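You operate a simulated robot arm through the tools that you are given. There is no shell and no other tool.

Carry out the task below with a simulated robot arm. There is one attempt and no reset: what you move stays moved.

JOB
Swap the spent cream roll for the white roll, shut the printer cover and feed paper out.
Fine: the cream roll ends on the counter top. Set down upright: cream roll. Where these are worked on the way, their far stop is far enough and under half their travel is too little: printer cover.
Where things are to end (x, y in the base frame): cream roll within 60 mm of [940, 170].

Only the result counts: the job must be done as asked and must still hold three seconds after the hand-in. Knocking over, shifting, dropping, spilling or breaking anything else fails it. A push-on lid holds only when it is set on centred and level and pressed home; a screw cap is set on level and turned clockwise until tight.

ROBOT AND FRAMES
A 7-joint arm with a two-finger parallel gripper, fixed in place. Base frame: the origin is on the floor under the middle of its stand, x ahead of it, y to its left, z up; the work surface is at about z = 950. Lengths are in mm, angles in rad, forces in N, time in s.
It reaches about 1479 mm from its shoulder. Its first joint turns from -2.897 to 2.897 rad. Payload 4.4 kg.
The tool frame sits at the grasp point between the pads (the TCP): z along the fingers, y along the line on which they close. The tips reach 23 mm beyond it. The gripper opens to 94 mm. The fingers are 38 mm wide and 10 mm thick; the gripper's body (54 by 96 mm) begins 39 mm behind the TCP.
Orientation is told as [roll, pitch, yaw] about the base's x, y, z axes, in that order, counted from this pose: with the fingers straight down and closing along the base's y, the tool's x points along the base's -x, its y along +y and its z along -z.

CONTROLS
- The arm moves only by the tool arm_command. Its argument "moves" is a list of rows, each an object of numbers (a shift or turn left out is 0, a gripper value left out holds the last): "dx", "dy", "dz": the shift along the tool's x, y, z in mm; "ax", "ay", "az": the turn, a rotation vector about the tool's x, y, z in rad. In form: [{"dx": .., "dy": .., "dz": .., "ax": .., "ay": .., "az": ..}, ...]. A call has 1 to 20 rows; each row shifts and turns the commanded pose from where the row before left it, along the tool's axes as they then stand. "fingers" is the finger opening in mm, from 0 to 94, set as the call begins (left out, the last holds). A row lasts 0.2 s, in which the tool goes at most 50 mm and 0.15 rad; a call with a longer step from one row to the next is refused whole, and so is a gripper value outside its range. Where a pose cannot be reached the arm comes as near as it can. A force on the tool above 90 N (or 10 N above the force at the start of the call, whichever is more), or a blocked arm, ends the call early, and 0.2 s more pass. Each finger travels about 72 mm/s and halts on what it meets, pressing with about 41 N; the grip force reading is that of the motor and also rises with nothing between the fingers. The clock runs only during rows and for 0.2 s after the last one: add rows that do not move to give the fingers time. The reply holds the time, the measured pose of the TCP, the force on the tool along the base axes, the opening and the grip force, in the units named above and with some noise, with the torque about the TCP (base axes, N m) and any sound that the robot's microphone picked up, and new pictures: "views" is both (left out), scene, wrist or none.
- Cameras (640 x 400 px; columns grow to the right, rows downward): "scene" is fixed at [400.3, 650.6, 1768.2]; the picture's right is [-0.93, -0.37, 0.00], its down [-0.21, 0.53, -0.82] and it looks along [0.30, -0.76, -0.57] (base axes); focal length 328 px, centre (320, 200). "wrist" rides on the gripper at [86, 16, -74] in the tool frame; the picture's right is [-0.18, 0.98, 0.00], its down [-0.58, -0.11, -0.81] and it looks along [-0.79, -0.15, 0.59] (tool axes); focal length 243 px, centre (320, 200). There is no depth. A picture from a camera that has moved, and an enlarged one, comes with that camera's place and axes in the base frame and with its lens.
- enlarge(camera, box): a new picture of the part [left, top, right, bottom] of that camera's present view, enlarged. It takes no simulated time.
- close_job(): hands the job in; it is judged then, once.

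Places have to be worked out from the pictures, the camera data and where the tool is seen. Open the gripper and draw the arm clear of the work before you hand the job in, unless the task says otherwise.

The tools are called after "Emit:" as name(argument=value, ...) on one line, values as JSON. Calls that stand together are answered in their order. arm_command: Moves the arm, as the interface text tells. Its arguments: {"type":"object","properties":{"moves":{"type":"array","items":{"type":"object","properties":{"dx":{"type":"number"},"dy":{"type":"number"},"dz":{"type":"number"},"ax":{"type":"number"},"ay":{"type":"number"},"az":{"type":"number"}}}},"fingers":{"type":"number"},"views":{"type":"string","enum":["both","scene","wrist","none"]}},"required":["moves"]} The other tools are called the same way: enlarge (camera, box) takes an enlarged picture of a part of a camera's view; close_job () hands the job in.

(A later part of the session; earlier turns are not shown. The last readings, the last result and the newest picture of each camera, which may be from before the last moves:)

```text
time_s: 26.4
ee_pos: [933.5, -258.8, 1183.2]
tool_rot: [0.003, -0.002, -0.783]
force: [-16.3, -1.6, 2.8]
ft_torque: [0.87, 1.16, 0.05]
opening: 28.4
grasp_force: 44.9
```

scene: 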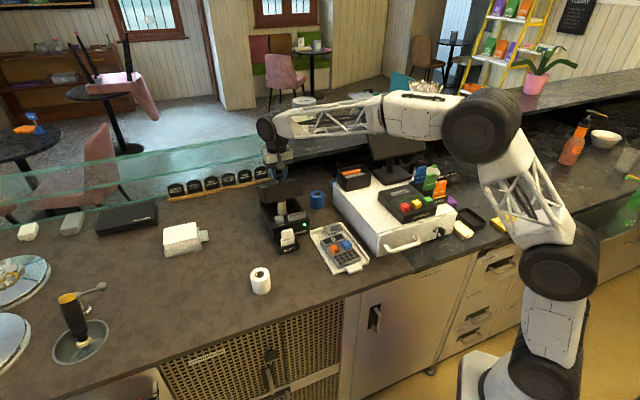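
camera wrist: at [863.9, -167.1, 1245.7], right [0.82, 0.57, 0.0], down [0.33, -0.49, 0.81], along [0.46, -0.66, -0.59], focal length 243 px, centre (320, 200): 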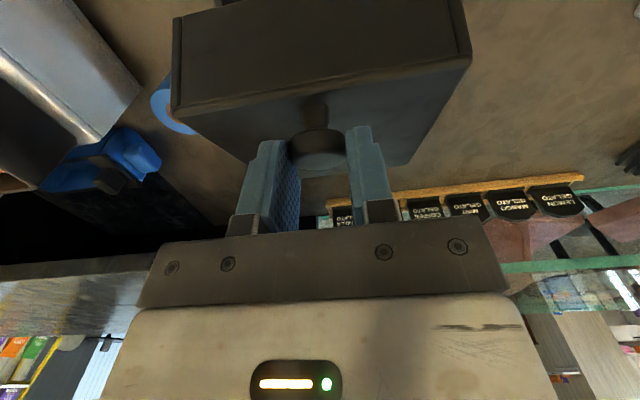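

Loads are low and the path matches the model (about 40° open). Continuing.

Emit:
arm_command(moves=[{"dx": -7.0, "dz": -2.0}, {"dx": -7.0, "dz": -1.7}, {"dx": -7.1, "dz": -1.4}, {"dx": -7.2, "dz": -1.0}, {"dx": -7.2, "dz": -0.6}, {"dx": -7.3, "dz": -0.3}, {}], fingers=0, views="both")

Emit:
enlarge(camera="scene", box=[245, 120, 335, 250])

```text
time_s: 27.9
ee_pos: [964.1, -289.2, 1190.4]
tool_rot: [0.002, -0.002, -0.783]
force: [-22.0, -10.2, 15.2]
ft_torque: [0.63, 1.26, 0.2]
opening: 28.1
grasp_force: 44.9
camera wrist: at [912.7, -216.0, 1264.8], right [0.82, 0.57, 0.0], down [0.33, -0.49, 0.81], along [0.46, -0.67, -0.59], focal length 243 px, centre (320, 200)
```

scene: 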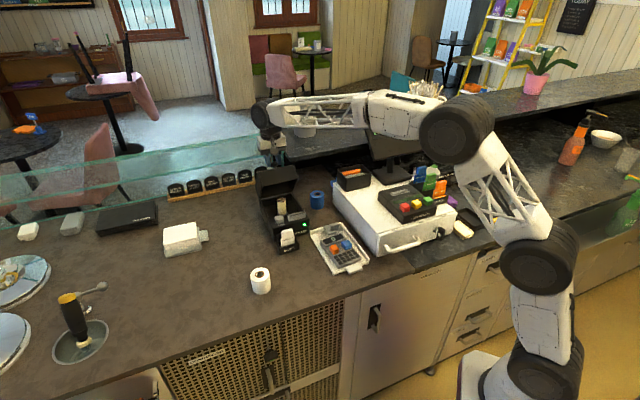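
wrist: 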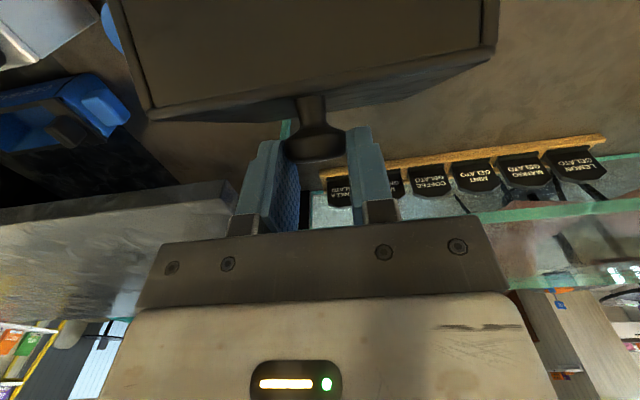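

```text
3.08 times, centred on (290, 185) of scene
camera zoom: at [400.3, 650.6, 1768.2], right [-0.93, -0.37, 0.0], down [-0.21, 0.53, -0.82], along [0.3, -0.76, -0.57], focal length 1008 px, centre (412, 246)
```

zoom: 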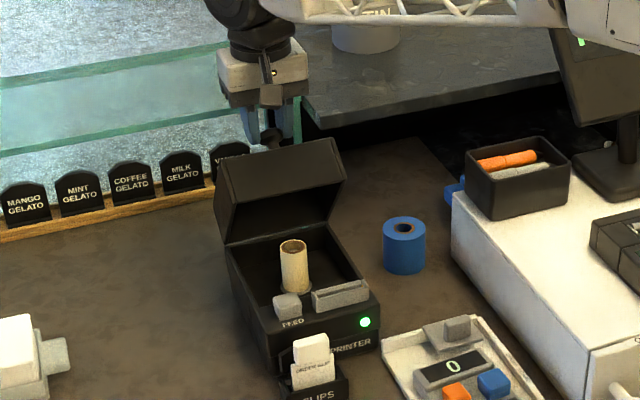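

The cover is at about 57–60°, close to its balance point, and the hand still clears the glass behind. I take it a bit further, to about 77°.

Emit:
arm_command(moves=[{"dx": -7.3, "dz": 0.0}, {"dx": -7.2, "dz": 0.3}, {"dx": -7.2, "dz": 0.6}, {"dx": -7.2, "dz": 1.0}, {"dx": -7.1, "dz": 1.4}, {}], fingers=0, views="both")

Emit:
enlarge(camera="scene", box=[245, 120, 335, 250])

```text
time_s: 29.4
ee_pos: [989.9, -314.2, 1186.2]
tool_rot: [0.001, -0.001, -0.784]
force: [-13.2, -6.0, 13.6]
ft_torque: [0.72, 0.91, 0.13]
opening: 28.5
grasp_force: 44.7
camera wrist: at [938.5, -241.8, 1260.7], right [0.82, 0.57, 0.0], down [0.33, -0.49, 0.81], along [0.46, -0.66, -0.59], focal length 243 px, centre (320, 200)
```

scene: 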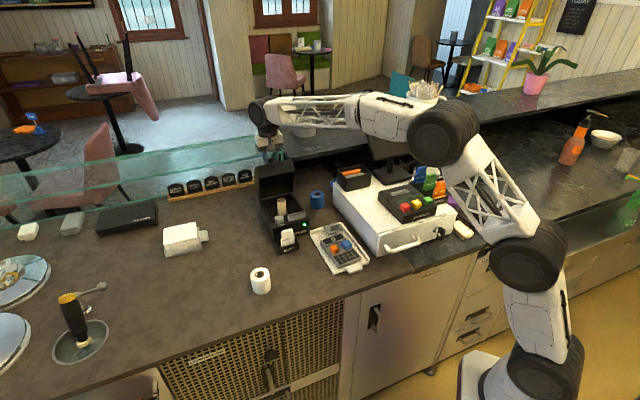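
wrist: 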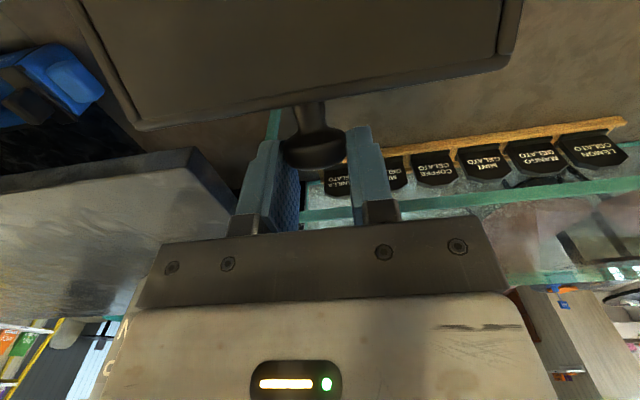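

```text
3.08 times, centred on (290, 185) of scene
camera zoom: at [400.3, 650.6, 1768.2], right [-0.93, -0.37, 0.0], down [-0.21, 0.53, -0.82], along [0.3, -0.76, -0.57], focal length 1008 px, centre (412, 246)
```

zoom: 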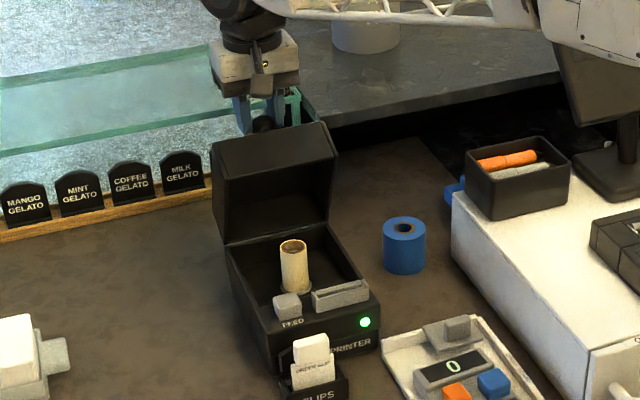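

The cover is near 75° and the cream roll is plainly visible standing inside. I go two small steps further, then release so it rests on its far stop.

Emit:
arm_command(moves=[{"dx": -6.9, "dz": 1.8}, {"dx": -6.8, "dz": 2.1}, {}], fingers=0, views="none")

Emit:
arm_command(moves=[{}, {}, {}], fingers=56, views="both")

Emit:
enlarge(camera="scene", box=[245, 120, 335, 250])

```text
time_s: 30.1
ee_pos: [997.8, -323.0, 1182.8]
tool_rot: [0.004, -0.002, -0.783]
force: [-4.2, 2.8, 14.6]
ft_torque: [0.99, 1.05, 0.05]
opening: 28.5
grasp_force: 45.2
```

```text
time_s: 30.9
ee_pos: [997.2, -323.2, 1182.9]
tool_rot: [0.001, -0.001, -0.785]
force: [0.5, -0.9, 0.3]
ft_torque: [0.0, -0.03, 0.02]
opening: 56.0
grasp_force: 0.0
camera wrist: at [947.7, -251.6, 1256.3], right [0.82, 0.57, 0.0], down [0.33, -0.49, 0.81], along [0.46, -0.66, -0.59], focal length 243 px, centre (320, 200)
```

scene: 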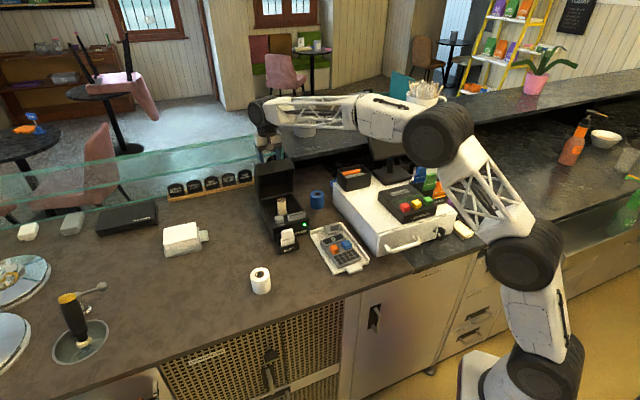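
wrist: 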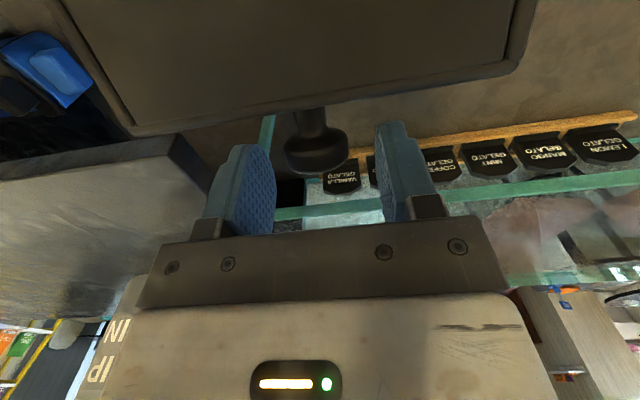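

```text
3.08 times, centred on (290, 185) of scene
camera zoom: at [400.3, 650.6, 1768.2], right [-0.93, -0.37, 0.0], down [-0.21, 0.53, -0.82], along [0.3, -0.76, -0.57], focal length 1008 px, centre (412, 246)
```

zoom: 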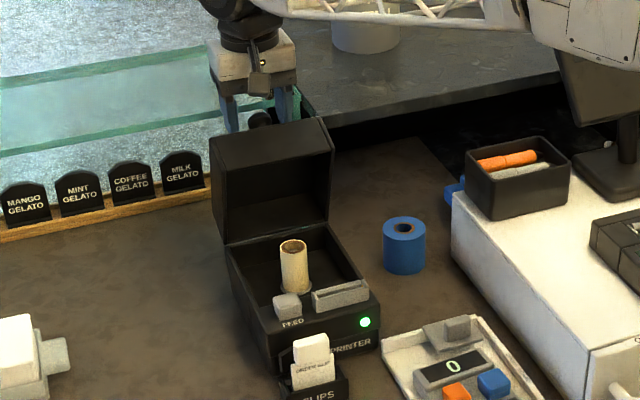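

The cover now stays open on its own. I lift the hand clear, come forward and tilt the camera to look straight down into the paper well.

Emit:
arm_command(moves=[{"dz": -37}, {"dz": -37}, {"dz": -36}, {"dx": 37}, {"dx": 37}, {"dx": 36}, {"ay": 0.1375}, {"ay": 0.1375}, {"ay": 0.1375}, {"ay": 0.1375}, {}, {}], fingers=56, views="both")

Emit:
enlarge(camera="scene", box=[245, 150, 335, 250])

Emit:
enlarge(camera="wrist", box=[200, 0, 440, 200])

```text
time_s: 33.5
ee_pos: [920.6, -245.2, 1292.1]
tool_rot: [0.0, 0.549, -0.786]
force: [-0.1, 0.7, -0.2]
ft_torque: [0.02, 0.01, 0.0]
opening: 56.3
grasp_force: 0.1
camera wrist: at [906.3, -210.3, 1400.4], right [0.81, 0.59, -0.09], down [0.57, -0.73, 0.38], along [0.16, -0.36, -0.92], focal length 243 px, centre (320, 200)
```

scene: 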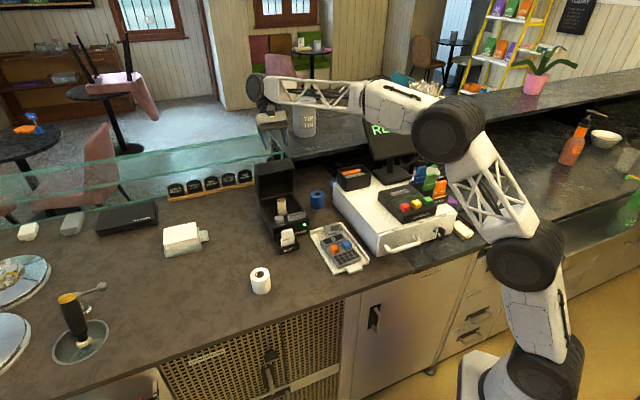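
wrist: 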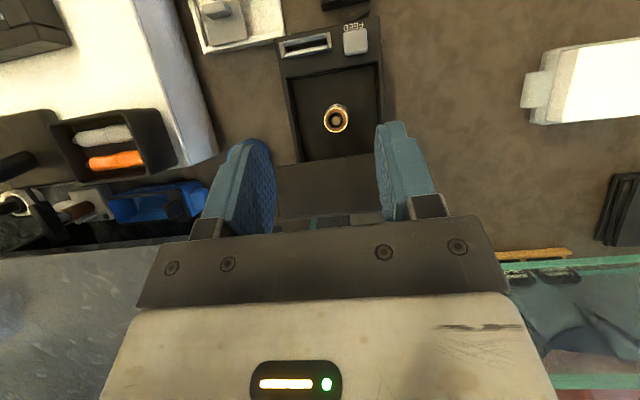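

```text
4.00 times, centred on (290, 200) of scene
camera zoom: at [400.3, 650.6, 1768.2], right [-0.93, -0.37, 0.0], down [-0.21, 0.53, -0.82], along [0.3, -0.76, -0.57], focal length 1310 px, centre (440, 200)
```

zoom: 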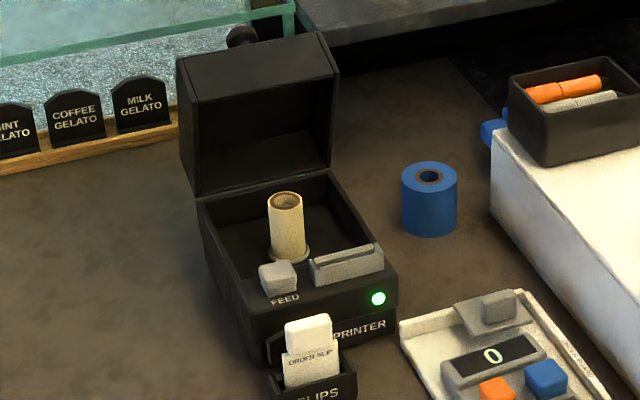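

```text
2.00 times, centred on (320, 100) of wrist
camera zoom: at [906.3, -210.3, 1400.4], right [0.81, 0.59, -0.09], down [0.57, -0.73, 0.38], along [0.16, -0.36, -0.92], focal length 485 px, centre (320, 400)
```

zoom: 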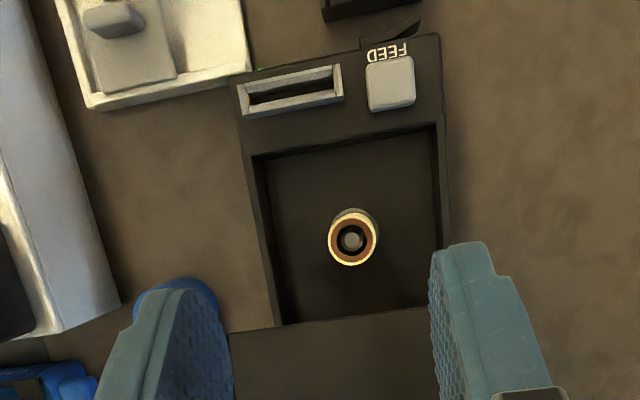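

The well holds the thin cream roll on a centre peg, at about (910, -238), top near z≈1060; the cover leans at roughly 75°. I tilt the hand forward (-0.25) so it clears the cover, and come down over the roll.

Emit:
arm_command(moves=[{"ay": -0.1333}, {"ay": -0.1333}, {"ay": -0.1333}, {"ay": -0.1333}, {"ay": -0.1333}, {"ay": -0.1335}, {"dx": 13, "dy": -0.5, "dz": 38.5}, {"dx": 13, "dy": -0.5, "dz": 38.5}, {"dx": 13, "dy": -0.5, "dz": 38.5}, {"dx": 13, "dy": -0.5, "dz": 38.5}, {}, {}], fingers=64, views="both")

Emit:
enlarge(camera="scene", box=[245, 140, 335, 240])

Emit:
enlarge(camera="wrist", box=[180, 0, 460, 240])

```text
time_s: 36.1
ee_pos: [912.3, -241.7, 1129.6]
tool_rot: [0.001, -0.251, -0.785]
force: [0.4, -0.2, 0.0]
ft_torque: [0.0, 0.0, 0.01]
opening: 64.3
grasp_force: 0.1
camera wrist: at [849.9, -157.2, 1179.4], right [0.82, 0.57, 0.05], down [0.18, -0.33, 0.93], along [0.54, -0.75, -0.38], focal length 243 px, centre (320, 200)
```

scene: 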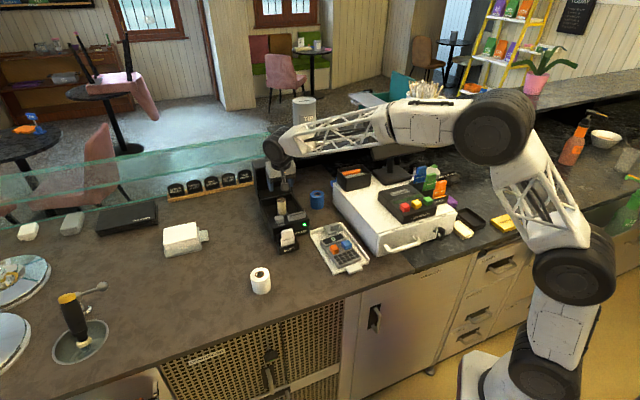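
wrist: 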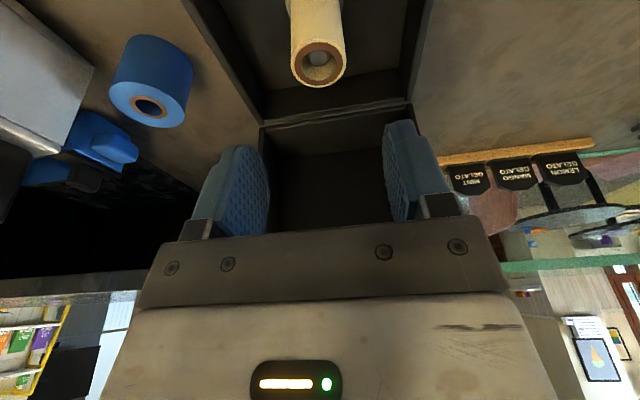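

```text
4.00 times, centred on (290, 190) of scene
camera zoom: at [400.3, 650.6, 1768.2], right [-0.93, -0.37, 0.0], down [-0.21, 0.53, -0.82], along [0.3, -0.76, -0.57], focal length 1310 px, centre (440, 240)
```

zoom: 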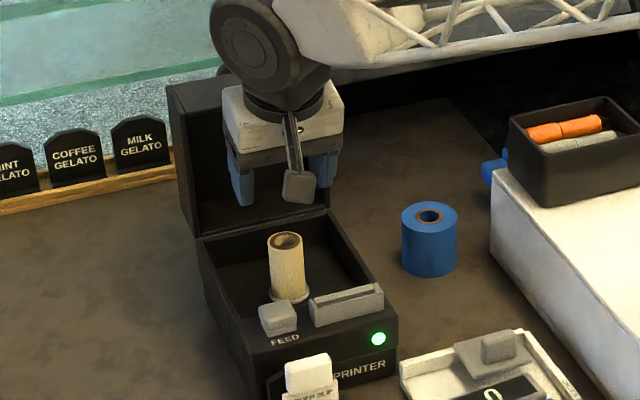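

```text
1.67 times, centred on (320, 120) of wrist
camera zoom: at [849.9, -157.2, 1179.4], right [0.82, 0.57, 0.05], down [0.18, -0.33, 0.93], along [0.54, -0.75, -0.38], focal length 404 px, centre (320, 333)
```

zoom: 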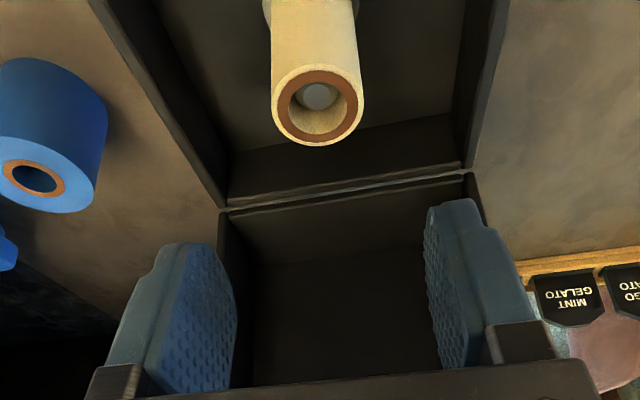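

The roll's top projects to about n-centre of the fingers. I lower straight down so the pads straddle it with tips just inside the well.

Emit:
arm_command(moves=[{"dx": 6.4, "dy": 0.3, "dz": 21}, {"dx": 6.4, "dy": 0.3, "dz": 21}, {"dx": 6.4, "dy": 0.3, "dz": 21}, {"dx": 6.4, "dz": 21}, {}, {}], fingers=64, views="both")

Emit:
enlarge(camera="scene", box=[245, 140, 335, 240])

Emit:
enlarge(camera="wrist", box=[180, 0, 460, 240])

```text
time_s: 37.5
ee_pos: [909.4, -235.5, 1043.1]
tool_rot: [0.001, -0.251, -0.786]
force: [-0.6, 0.6, 0.0]
ft_torque: [0.02, 0.02, 0.02]
opening: 64.0
grasp_force: 0.0
camera wrist: at [847.3, -151.9, 1092.5], right [0.82, 0.57, 0.05], down [0.18, -0.33, 0.93], along [0.54, -0.75, -0.38], focal length 243 px, centre (320, 200)
```

scene: 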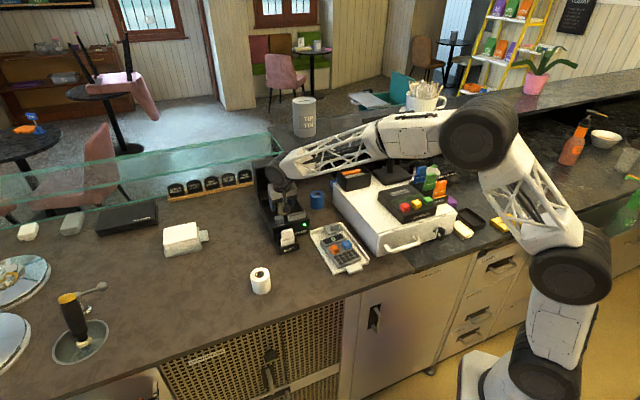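
wrist: 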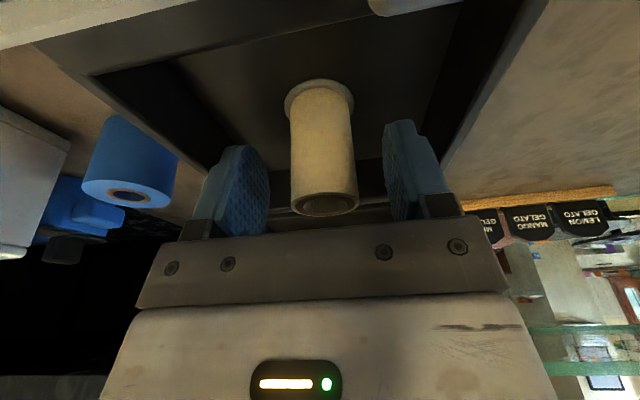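

```text
4.00 times, centred on (290, 190) of scene
camera zoom: at [400.3, 650.6, 1768.2], right [-0.93, -0.37, 0.0], down [-0.21, 0.53, -0.82], along [0.3, -0.76, -0.57], focal length 1310 px, centre (440, 240)
```

zoom: 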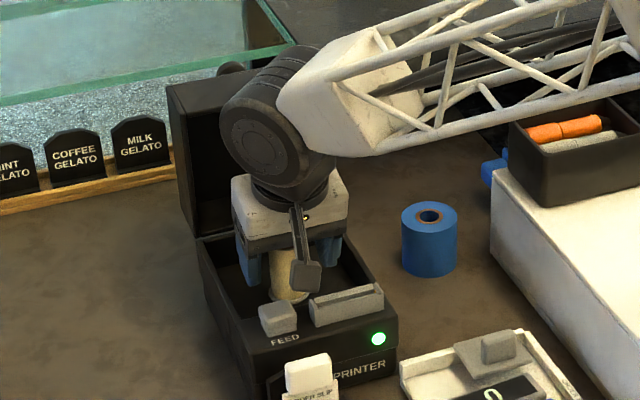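

```text
1.67 times, centred on (320, 120) of wrist
camera zoom: at [847.3, -151.9, 1092.5], right [0.82, 0.57, 0.05], down [0.18, -0.33, 0.93], along [0.54, -0.75, -0.38], focal length 404 px, centre (320, 333)
```

zoom: 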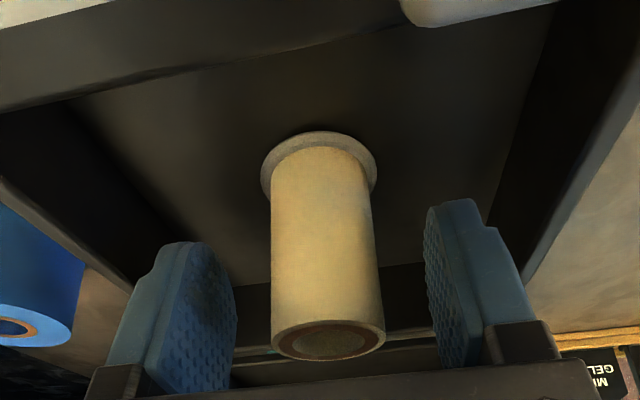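

The cream roll stands between the pads, on a small flange. I close on it.

Emit:
arm_command(moves=[{}, {}, {}, {}], fingers=0, views="wrist")

```text
time_s: 38.5
ee_pos: [909.3, -236.5, 1042.9]
tool_rot: [0.003, -0.253, -0.785]
force: [0.6, -0.5, -0.8]
ft_torque: [0.02, 0.04, 0.02]
opening: 31.6
grasp_force: 41.4
camera wrist: at [847.3, -151.9, 1092.5], right [0.82, 0.57, 0.05], down [0.18, -0.33, 0.93], along [0.54, -0.75, -0.38], focal length 243 px, centre (320, 200)
```

wrist: 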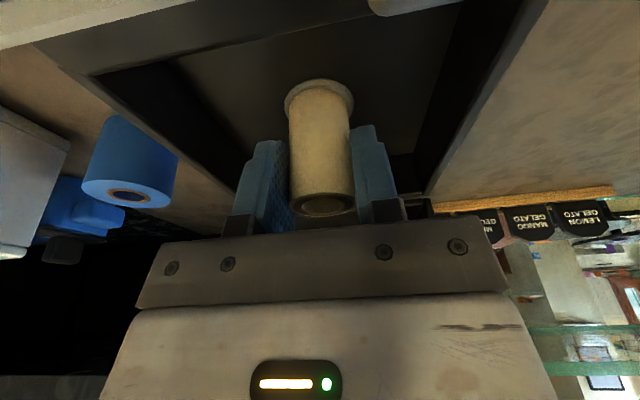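

The roll is held (opening 31.6 mm). I lift it straight up off the peg.

Emit:
arm_command(moves=[{"dx": -2.5, "dz": -9.7}, {"dx": -4.94, "dz": -19.4}, {"dx": -4.94, "dz": -19.4}, {"dx": -4.94, "dz": -19.4}, {"dx": -4.94, "dz": -19.4}, {"dx": -4.94, "dz": -19.4}, {"dx": -4.94, "dz": -19.4}, {}], fingers=0, views="both")

Emit:
enlarge(camera="scene", box=[245, 120, 335, 240])

Emit:
enlarge(camera="wrist", box=[180, 0, 460, 240])

```text
time_s: 40.4
ee_pos: [907.5, -235.2, 1173.9]
tool_rot: [0.0, -0.251, -0.784]
force: [-0.8, 0.2, 1.2]
ft_torque: [0.03, 0.04, 0.0]
opening: 31.6
grasp_force: 41.0
camera wrist: at [846.4, -151.9, 1223.4], right [0.82, 0.57, 0.05], down [0.18, -0.33, 0.93], along [0.54, -0.75, -0.38], focal length 243 px, centre (320, 200)
```

scene: 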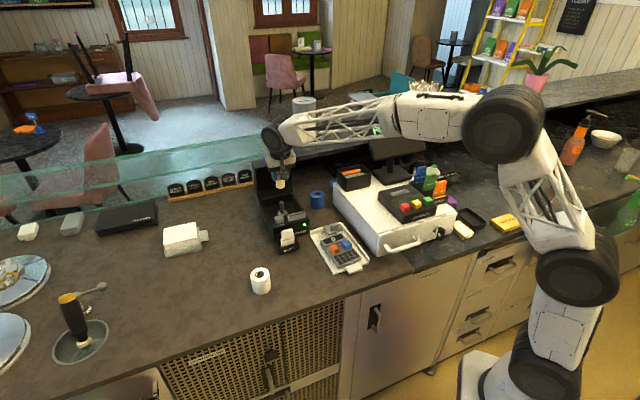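
wrist: 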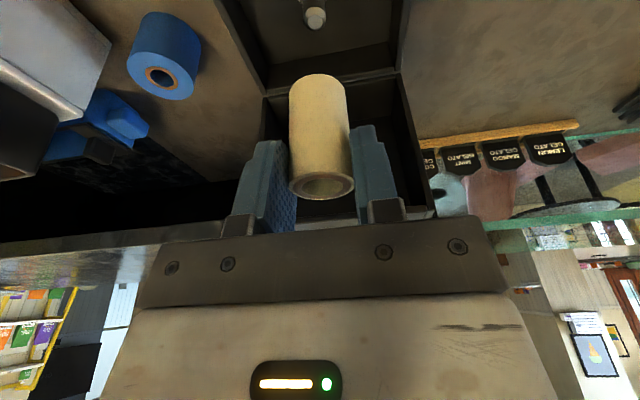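

```text
3.33 times, centred on (290, 180) of scene
camera zoom: at [400.3, 650.6, 1768.2], right [-0.93, -0.37, 0.0], down [-0.21, 0.53, -0.82], along [0.3, -0.76, -0.57], focal length 1092 px, centre (420, 267)
```

zoom: 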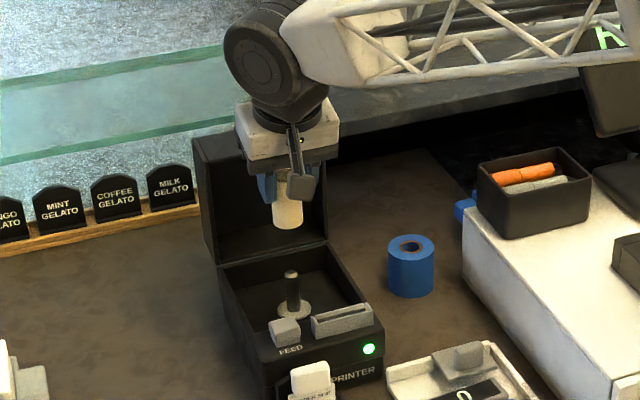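

```text
1.67 times, centred on (320, 120) of wrist
camera zoom: at [846.4, -151.9, 1223.4], right [0.82, 0.57, 0.05], down [0.18, -0.33, 0.93], along [0.54, -0.75, -0.38], focal length 404 px, centre (320, 333)
```

zoom: 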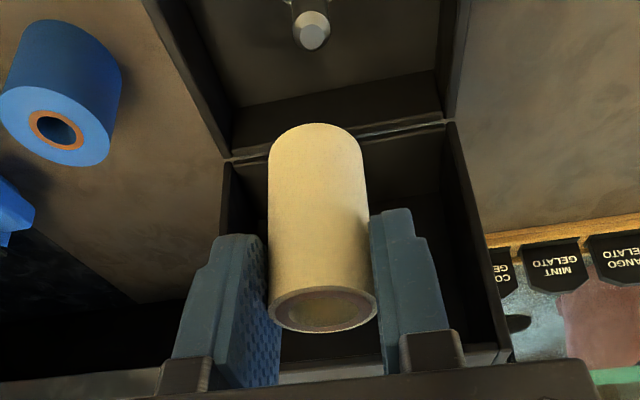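

The roll is off the peg and hangs upright, its base roughly 48–58 mm below the TCP. I carry it at this height over to above (940, 170).

Emit:
arm_command(moves=[{"dx": 12, "dy": 15, "dz": -3}, {"dx": 22.2, "dy": 26.8, "dz": -5.6}, {"dx": 22.2, "dy": 26.8, "dz": -5.6}, {"dx": 22.2, "dy": 26.8, "dz": -5.6}, {"dx": 22.2, "dy": 26.8, "dz": -5.6}, {"dx": 22.2, "dy": 26.8, "dz": -5.6}, {"dx": 22.2, "dy": 26.8, "dz": -5.6}, {"dx": 22.2, "dy": 26.8, "dz": -5.6}, {"dx": 22.2, "dy": 26.8, "dz": -5.6}, {"dx": 22.2, "dy": 26.8, "dz": -5.6}, {"dx": 22.2, "dy": 26.8, "dz": -5.6}, {"dx": 21.2, "dy": 26.5, "dz": -6}, {}, {}], fingers=0, views="both")

Emit:
enlarge(camera="scene", box=[120, 180, 300, 320])

```text
time_s: 43.4
ee_pos: [940.1, 169.3, 1173.5]
tool_rot: [0.002, -0.252, -0.785]
force: [0.0, -1.2, -0.2]
ft_torque: [0.02, 0.04, -0.01]
opening: 31.9
grasp_force: 41.4
camera wrist: at [877.9, 253.4, 1223.0], right [0.82, 0.57, 0.05], down [0.18, -0.33, 0.93], along [0.54, -0.75, -0.38], focal length 243 px, centre (320, 200)
```

scene: 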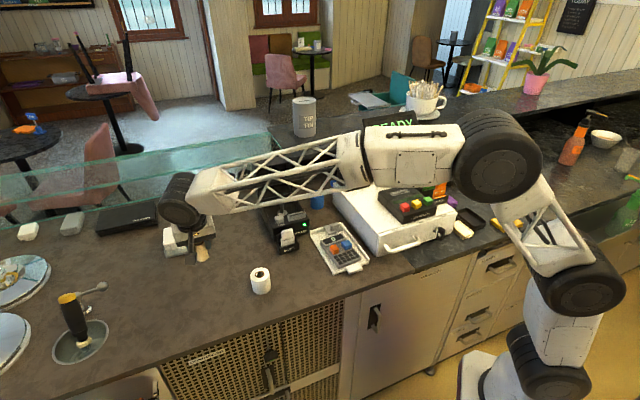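
wrist: 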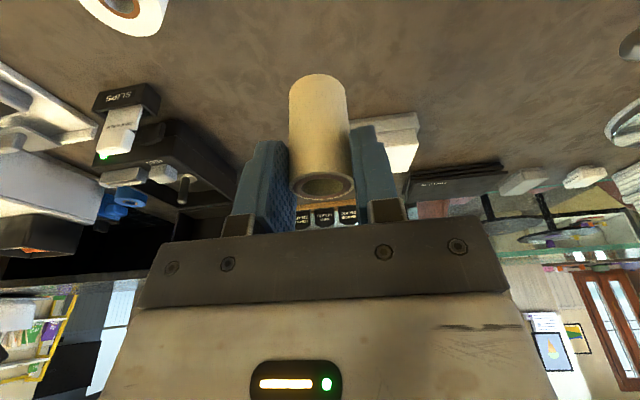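

```text
2.86 times, centred on (210, 250) of scene
camera zoom: at [400.3, 650.6, 1768.2], right [-0.93, -0.37, 0.0], down [-0.21, 0.53, -0.82], along [0.3, -0.76, -0.57], focal length 936 px, centre (634, 57)
```

zoom: 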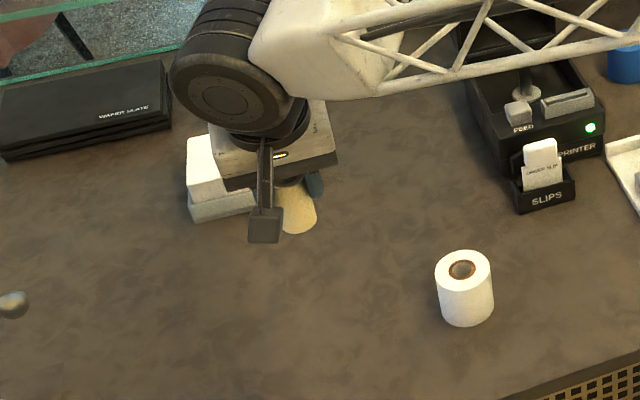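

I am over the target spot, clear of everything on the counter. I descend to TCP z≈1012, leaving a small gap under the roll.

Emit:
arm_command(moves=[{"dx": 10, "dz": 39.2}, {"dx": 10, "dz": 39.2}, {"dx": 10, "dz": 39.2}, {"dx": 7, "dz": 27}, {"dx": 3, "dz": 11.8}, {}, {}], fingers=0, views="both")

Emit:
enlarge(camera="scene", box=[170, 220, 250, 290])

Emit:
enlarge(camera="wrist", box=[220, 20, 420, 230])

```text
time_s: 45.0
ee_pos: [939.3, 170.5, 1012.8]
tool_rot: [0.002, -0.252, -0.786]
force: [-0.4, 0.3, -0.8]
ft_torque: [0.0, 0.01, -0.04]
opening: 31.8
grasp_force: 41.1
camera wrist: at [877.9, 254.5, 1062.2], right [0.82, 0.57, 0.05], down [0.18, -0.33, 0.93], along [0.54, -0.75, -0.38], focal length 243 px, centre (320, 200)
```

scene: 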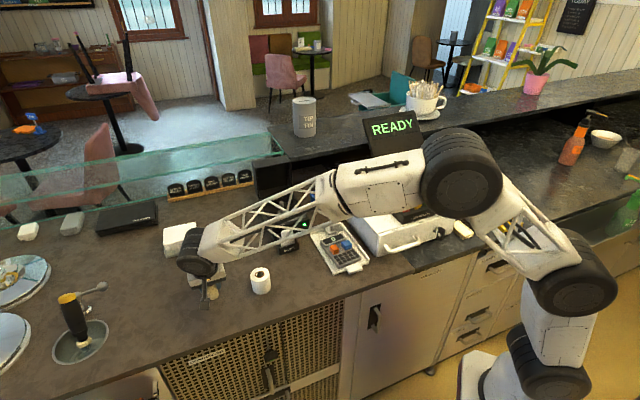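
wrist: 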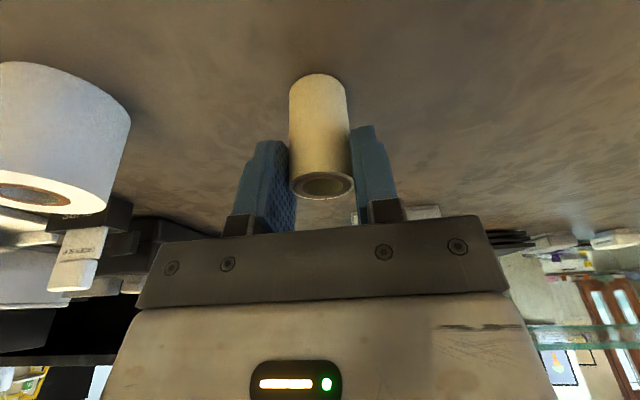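

```text
5.71 times, centred on (210, 255) of scene
camera zoom: at [400.3, 650.6, 1768.2], right [-0.93, -0.37, 0.0], down [-0.21, 0.53, -0.82], along [0.3, -0.76, -0.57], focal length 1872 px, centre (949, -114)
```

zoom: 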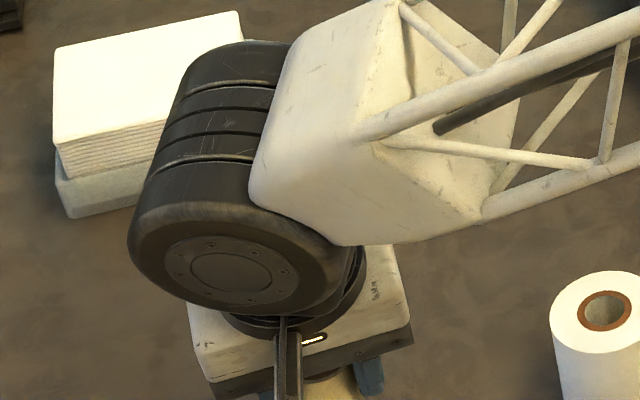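

```text
1.90 times, centred on (320, 125) of wrist
camera zoom: at [877.9, 254.5, 1062.2], right [0.82, 0.57, 0.05], down [0.18, -0.33, 0.93], along [0.54, -0.75, -0.38], focal length 462 px, centre (320, 343)
```

zoom: 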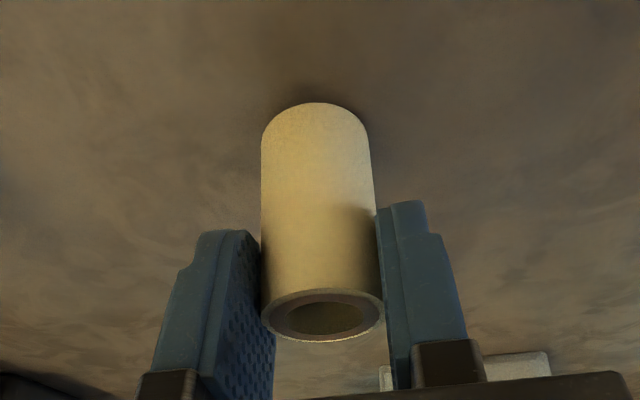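

From the wrist view the roll's base is around z≈957, so 5–8 mm remain. I lower slowly and watch the vertical force.

Emit:
arm_command(moves=[{"dx": 0.5, "dz": 1.94}, {"dx": 0.5, "dz": 1.94}, {}], fingers=0, views="none")

Emit:
arm_command(moves=[{"dx": 0.25, "dz": 0.97}, {"dx": 0.25, "dz": 0.97}, {}], fingers=0, views="none")

```text
time_s: 45.8
ee_pos: [939.3, 170.1, 1008.2]
tool_rot: [0.002, -0.251, -0.786]
force: [0.0, 0.8, 1.3]
ft_torque: [0.02, 0.01, -0.03]
opening: 31.9
grasp_force: 41.0
```

```text
time_s: 46.5
ee_pos: [940.7, 171.3, 1008.5]
tool_rot: [0.007, -0.254, -0.785]
force: [-9.7, -1.8, 29.3]
ft_torque: [-0.31, 0.55, -0.09]
opening: 31.5
grasp_force: 41.0
```

Contact: 29 N upward, so the roll's base is on the counter. I ease up by about 1.5 mm and check.

Emit:
arm_command(moves=[{"dx": -0.37, "dz": -1.45}, {}], fingers=0, views="wrist")

Emit:
enlarge(camera="wrist", box=[220, 20, 420, 230])

```text
time_s: 47.1
ee_pos: [940.3, 170.7, 1007.8]
tool_rot: [0.003, -0.253, -0.785]
force: [-5.7, -2.5, 26.4]
ft_torque: [-0.37, 0.2, -0.04]
opening: 31.8
grasp_force: 41.4
camera wrist: at [878.8, 254.2, 1058.3], right [0.82, 0.57, 0.05], down [0.18, -0.33, 0.93], along [0.54, -0.75, -0.38], focal length 243 px, centre (320, 200)
```

wrist: 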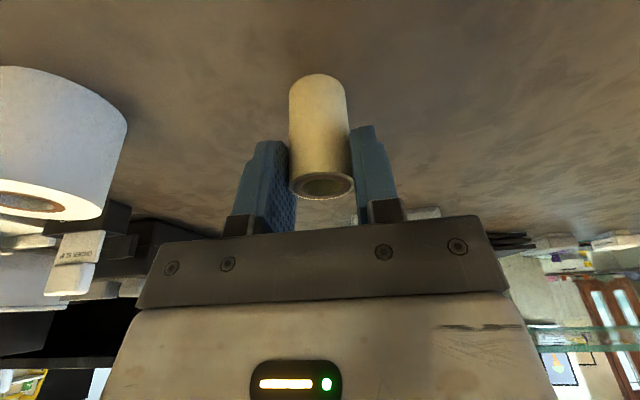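

```text
1.90 times, centred on (320, 125) of wrist
camera zoom: at [878.8, 254.2, 1058.3], right [0.82, 0.57, 0.05], down [0.18, -0.33, 0.93], along [0.54, -0.75, -0.38], focal length 462 px, centre (320, 343)
```

zoom: 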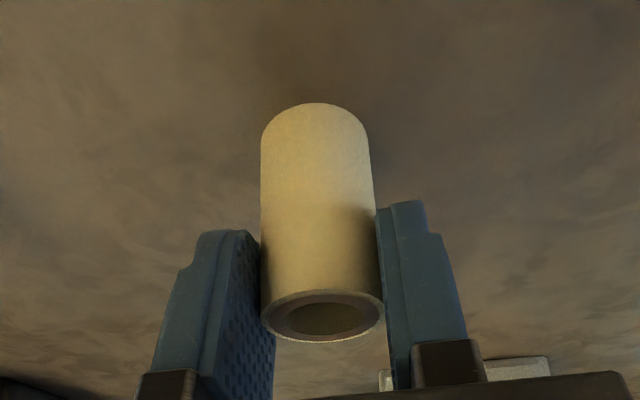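

Still pressed at about 26 N; I ease up a little more before opening.

Emit:
arm_command(moves=[{"dx": -0.4, "dz": -1.5}, {}], fingers=0, views="none")

```text
time_s: 47.8
ee_pos: [940.9, 170.6, 1008.2]
tool_rot: [0.0, -0.253, -0.783]
force: [3.3, 3.0, 9.4]
ft_torque: [0.06, -0.25, 0.04]
opening: 31.7
grasp_force: 41.0
```

The roll rests with only about 9 N on it, at (940, 170). I open the fingers.

Emit:
arm_command(moves=[{}, {}, {}], fingers=64, views="both")

Emit:
enlarge(camera="wrist", box=[200, 20, 440, 230])

```text
time_s: 48.5
ee_pos: [940.1, 170.7, 1009.5]
tool_rot: [0.002, -0.252, -0.784]
force: [0.3, -0.2, -0.6]
ft_torque: [0.02, 0.03, -0.01]
opening: 64.1
grasp_force: 0.1
camera wrist: at [878.9, 253.9, 1059.0], right [0.82, 0.57, 0.05], down [0.18, -0.33, 0.93], along [0.54, -0.75, -0.38], focal length 243 px, centre (320, 200)
```

scene: 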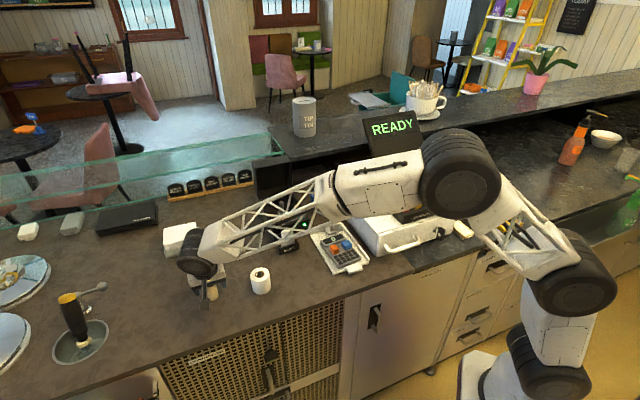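
wrist: 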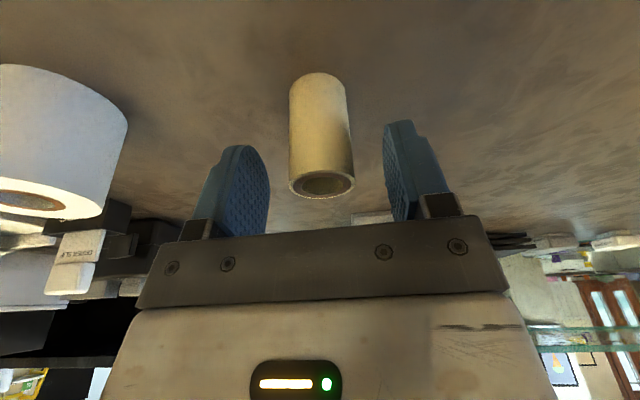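

```text
1.90 times, centred on (320, 125) of wrist
camera zoom: at [878.9, 253.9, 1059.0], right [0.82, 0.57, 0.05], down [0.18, -0.33, 0.93], along [0.54, -0.75, -0.38], focal length 462 px, centre (320, 343)
```

zoom: 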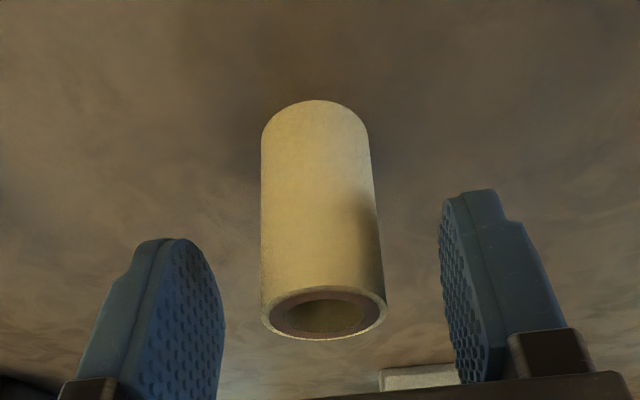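

The cream roll stands upright at the target. I rise straight up and move over the white roll with the fingers fully open.

Emit:
arm_command(moves=[{"dx": -2.5, "dz": -9.7}, {"dx": -10, "dz": -39}, {"dx": -10, "dz": -39}, {"dx": -9.5, "dz": -38}, {"dx": 3.8, "dy": -36.8, "dz": -1}, {"dx": 3.8, "dy": -36.8, "dz": -1}, {"dx": 3.8, "dy": -36.8, "dz": -1}, {"dx": 3.8, "dy": -36.8, "dz": -1}, {}, {}], fingers=92, views="both")

Emit:
enlarge(camera="wrist", box=[220, 0, 420, 130])

Emit:
enlarge(camera="scene", box=[180, 200, 300, 310])

```text
time_s: 50.8
ee_pos: [826.5, 77.8, 1137.2]
tool_rot: [0.001, -0.252, -0.785]
force: [-0.5, -0.6, -0.5]
ft_torque: [-0.01, 0.02, 0.02]
opening: 92.2
grasp_force: 0.1
camera wrist: at [764.4, 161.2, 1187.8], right [0.82, 0.57, 0.05], down [0.18, -0.33, 0.93], along [0.54, -0.75, -0.38], focal length 243 px, centre (320, 200)
```

scene: 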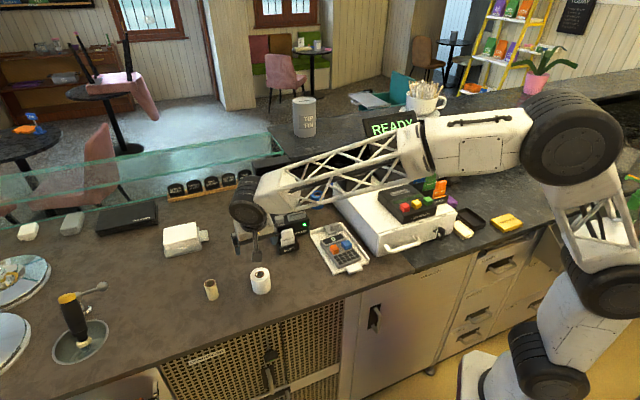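
wrist: 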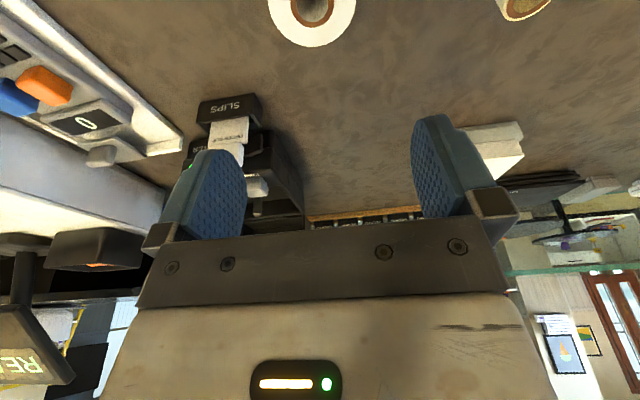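

```text
3.08 times, centred on (320, 65) of wrist
camera zoom: at [764.4, 161.2, 1187.8], right [0.82, 0.57, 0.05], down [0.18, -0.33, 0.93], along [0.54, -0.75, -0.38], focal length 746 px, centre (320, 615)
```

zoom: 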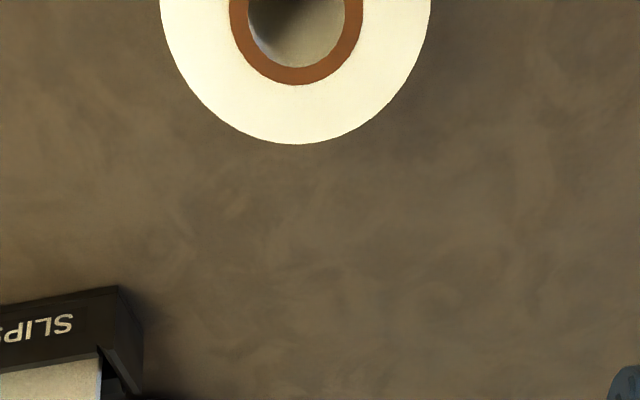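

```text
3.64 times, centred on (240, 255) of scene
camera zoom: at [400.3, 650.6, 1768.2], right [-0.93, -0.37, 0.0], down [-0.21, 0.53, -0.82], along [0.3, -0.76, -0.57], focal length 1191 px, centre (611, 0)
```

zoom: 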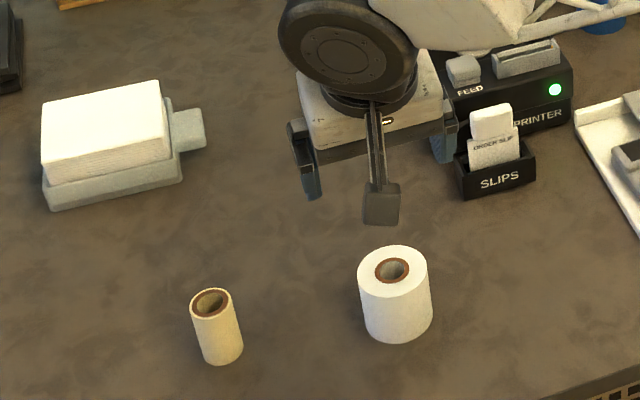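

The white roll's axis works out near (824, 77), about 2 mm from the tool's centreline. I lower over it so the pads grip its upper half.

Emit:
arm_command(moves=[{"dx": 8.65, "dy": -0.5, "dz": 32.4}, {"dx": 8.65, "dy": -0.5, "dz": 32.4}, {"dx": 8.65, "dy": -0.5, "dz": 32.4}, {"dx": 6, "dy": -0.5, "dz": 22.4}, {"dx": 2.65, "dz": 10}, {}, {}], fingers=92, views="wrist")

Emit:
enlarge(camera="wrist", box=[180, 20, 460, 240])

Emit:
enlarge(camera="scene", box=[210, 230, 300, 310])

```text
time_s: 52.4
ee_pos: [823.7, 76.7, 1003.9]
tool_rot: [0.001, -0.252, -0.785]
force: [-0.3, -0.4, 0.4]
ft_torque: [-0.01, 0.0, -0.02]
opening: 92.0
grasp_force: 0.1
camera wrist: at [761.7, 160.8, 1054.9], right [0.82, 0.57, 0.05], down [0.18, -0.33, 0.93], along [0.54, -0.75, -0.38], focal length 243 px, centre (320, 200)
```

wrist: 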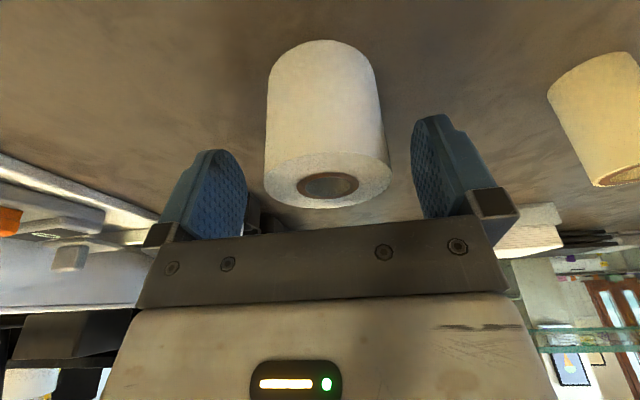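

```text
1.82 times, centred on (320, 130) of wrist
camera zoom: at [761.7, 160.8, 1054.9], right [0.82, 0.57, 0.05], down [0.18, -0.33, 0.93], along [0.54, -0.75, -0.38], focal length 441 px, centre (320, 327)
```

zoom: 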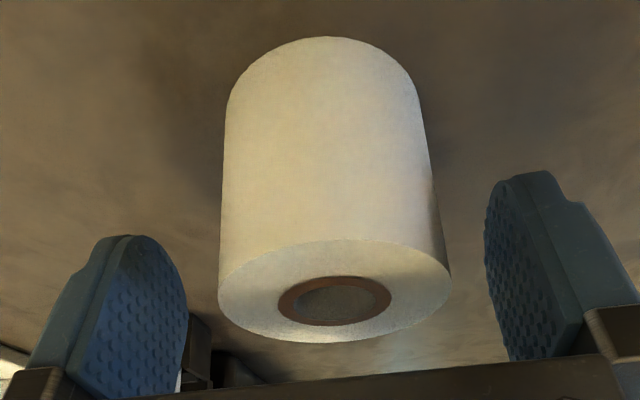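

```text
5.00 times, centred on (255, 270) of scene
camera zoom: at [400.3, 650.6, 1768.2], right [-0.93, -0.37, 0.0], down [-0.21, 0.53, -0.82], along [0.3, -0.76, -0.57], focal length 1638 px, centre (645, -150)
```

zoom: 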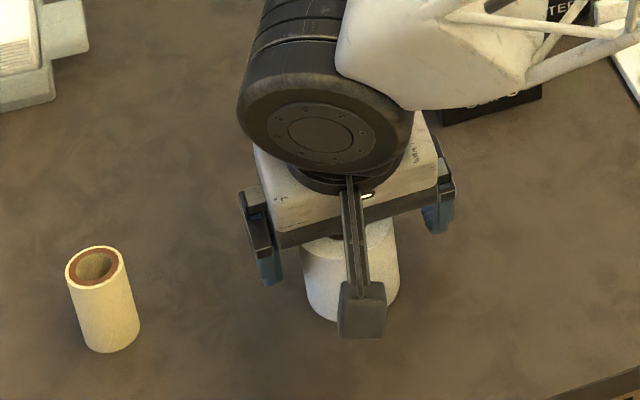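

The roll sits about 3 mm toward tool +y. I shift to centre and then close.

Emit:
arm_command(moves=[{"dy": 3}, {}], fingers=92, views="none")

Emit:
arm_command(moves=[{}, {}, {}, {}], fingers=0, views="wrist")

Emit:
enlarge(camera="wrist", box=[180, 20, 460, 240])

```text
time_s: 53.0
ee_pos: [826.1, 79.0, 1003.9]
tool_rot: [0.002, -0.252, -0.784]
force: [-0.1, 1.0, 0.4]
ft_torque: [-0.01, -0.01, -0.01]
opening: 92.1
grasp_force: 0.1
```

```text
time_s: 54.0
ee_pos: [825.5, 80.7, 1005.5]
tool_rot: [0.002, -0.252, -0.785]
force: [0.9, -0.7, 1.5]
ft_torque: [-0.06, 0.08, 0.04]
opening: 57.7
grasp_force: 40.6
camera wrist: at [763.6, 163.1, 1055.0], right [0.82, 0.57, 0.05], down [0.18, -0.33, 0.93], along [0.54, -0.75, -0.38], focal length 243 px, centre (320, 200)
```

wrist: 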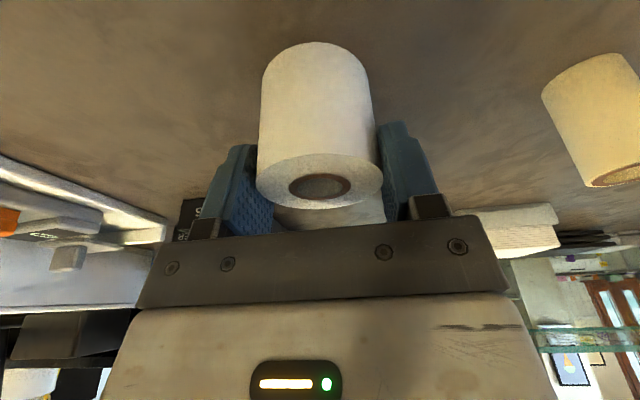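

```text
1.82 times, centred on (320, 130) of wrist
camera zoom: at [763.6, 163.1, 1055.0], right [0.82, 0.57, 0.05], down [0.18, -0.33, 0.93], along [0.54, -0.75, -0.38], focal length 441 px, centre (320, 327)
```

zoom: 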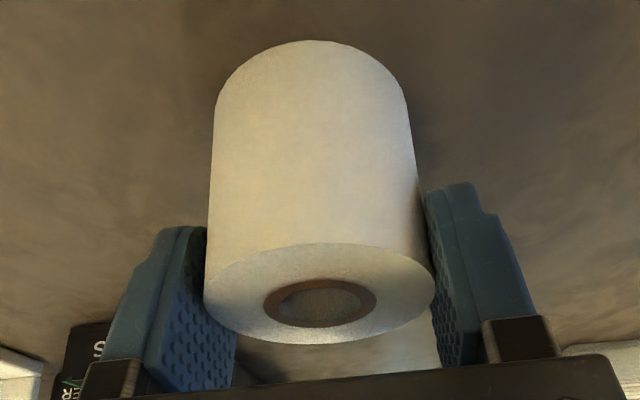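

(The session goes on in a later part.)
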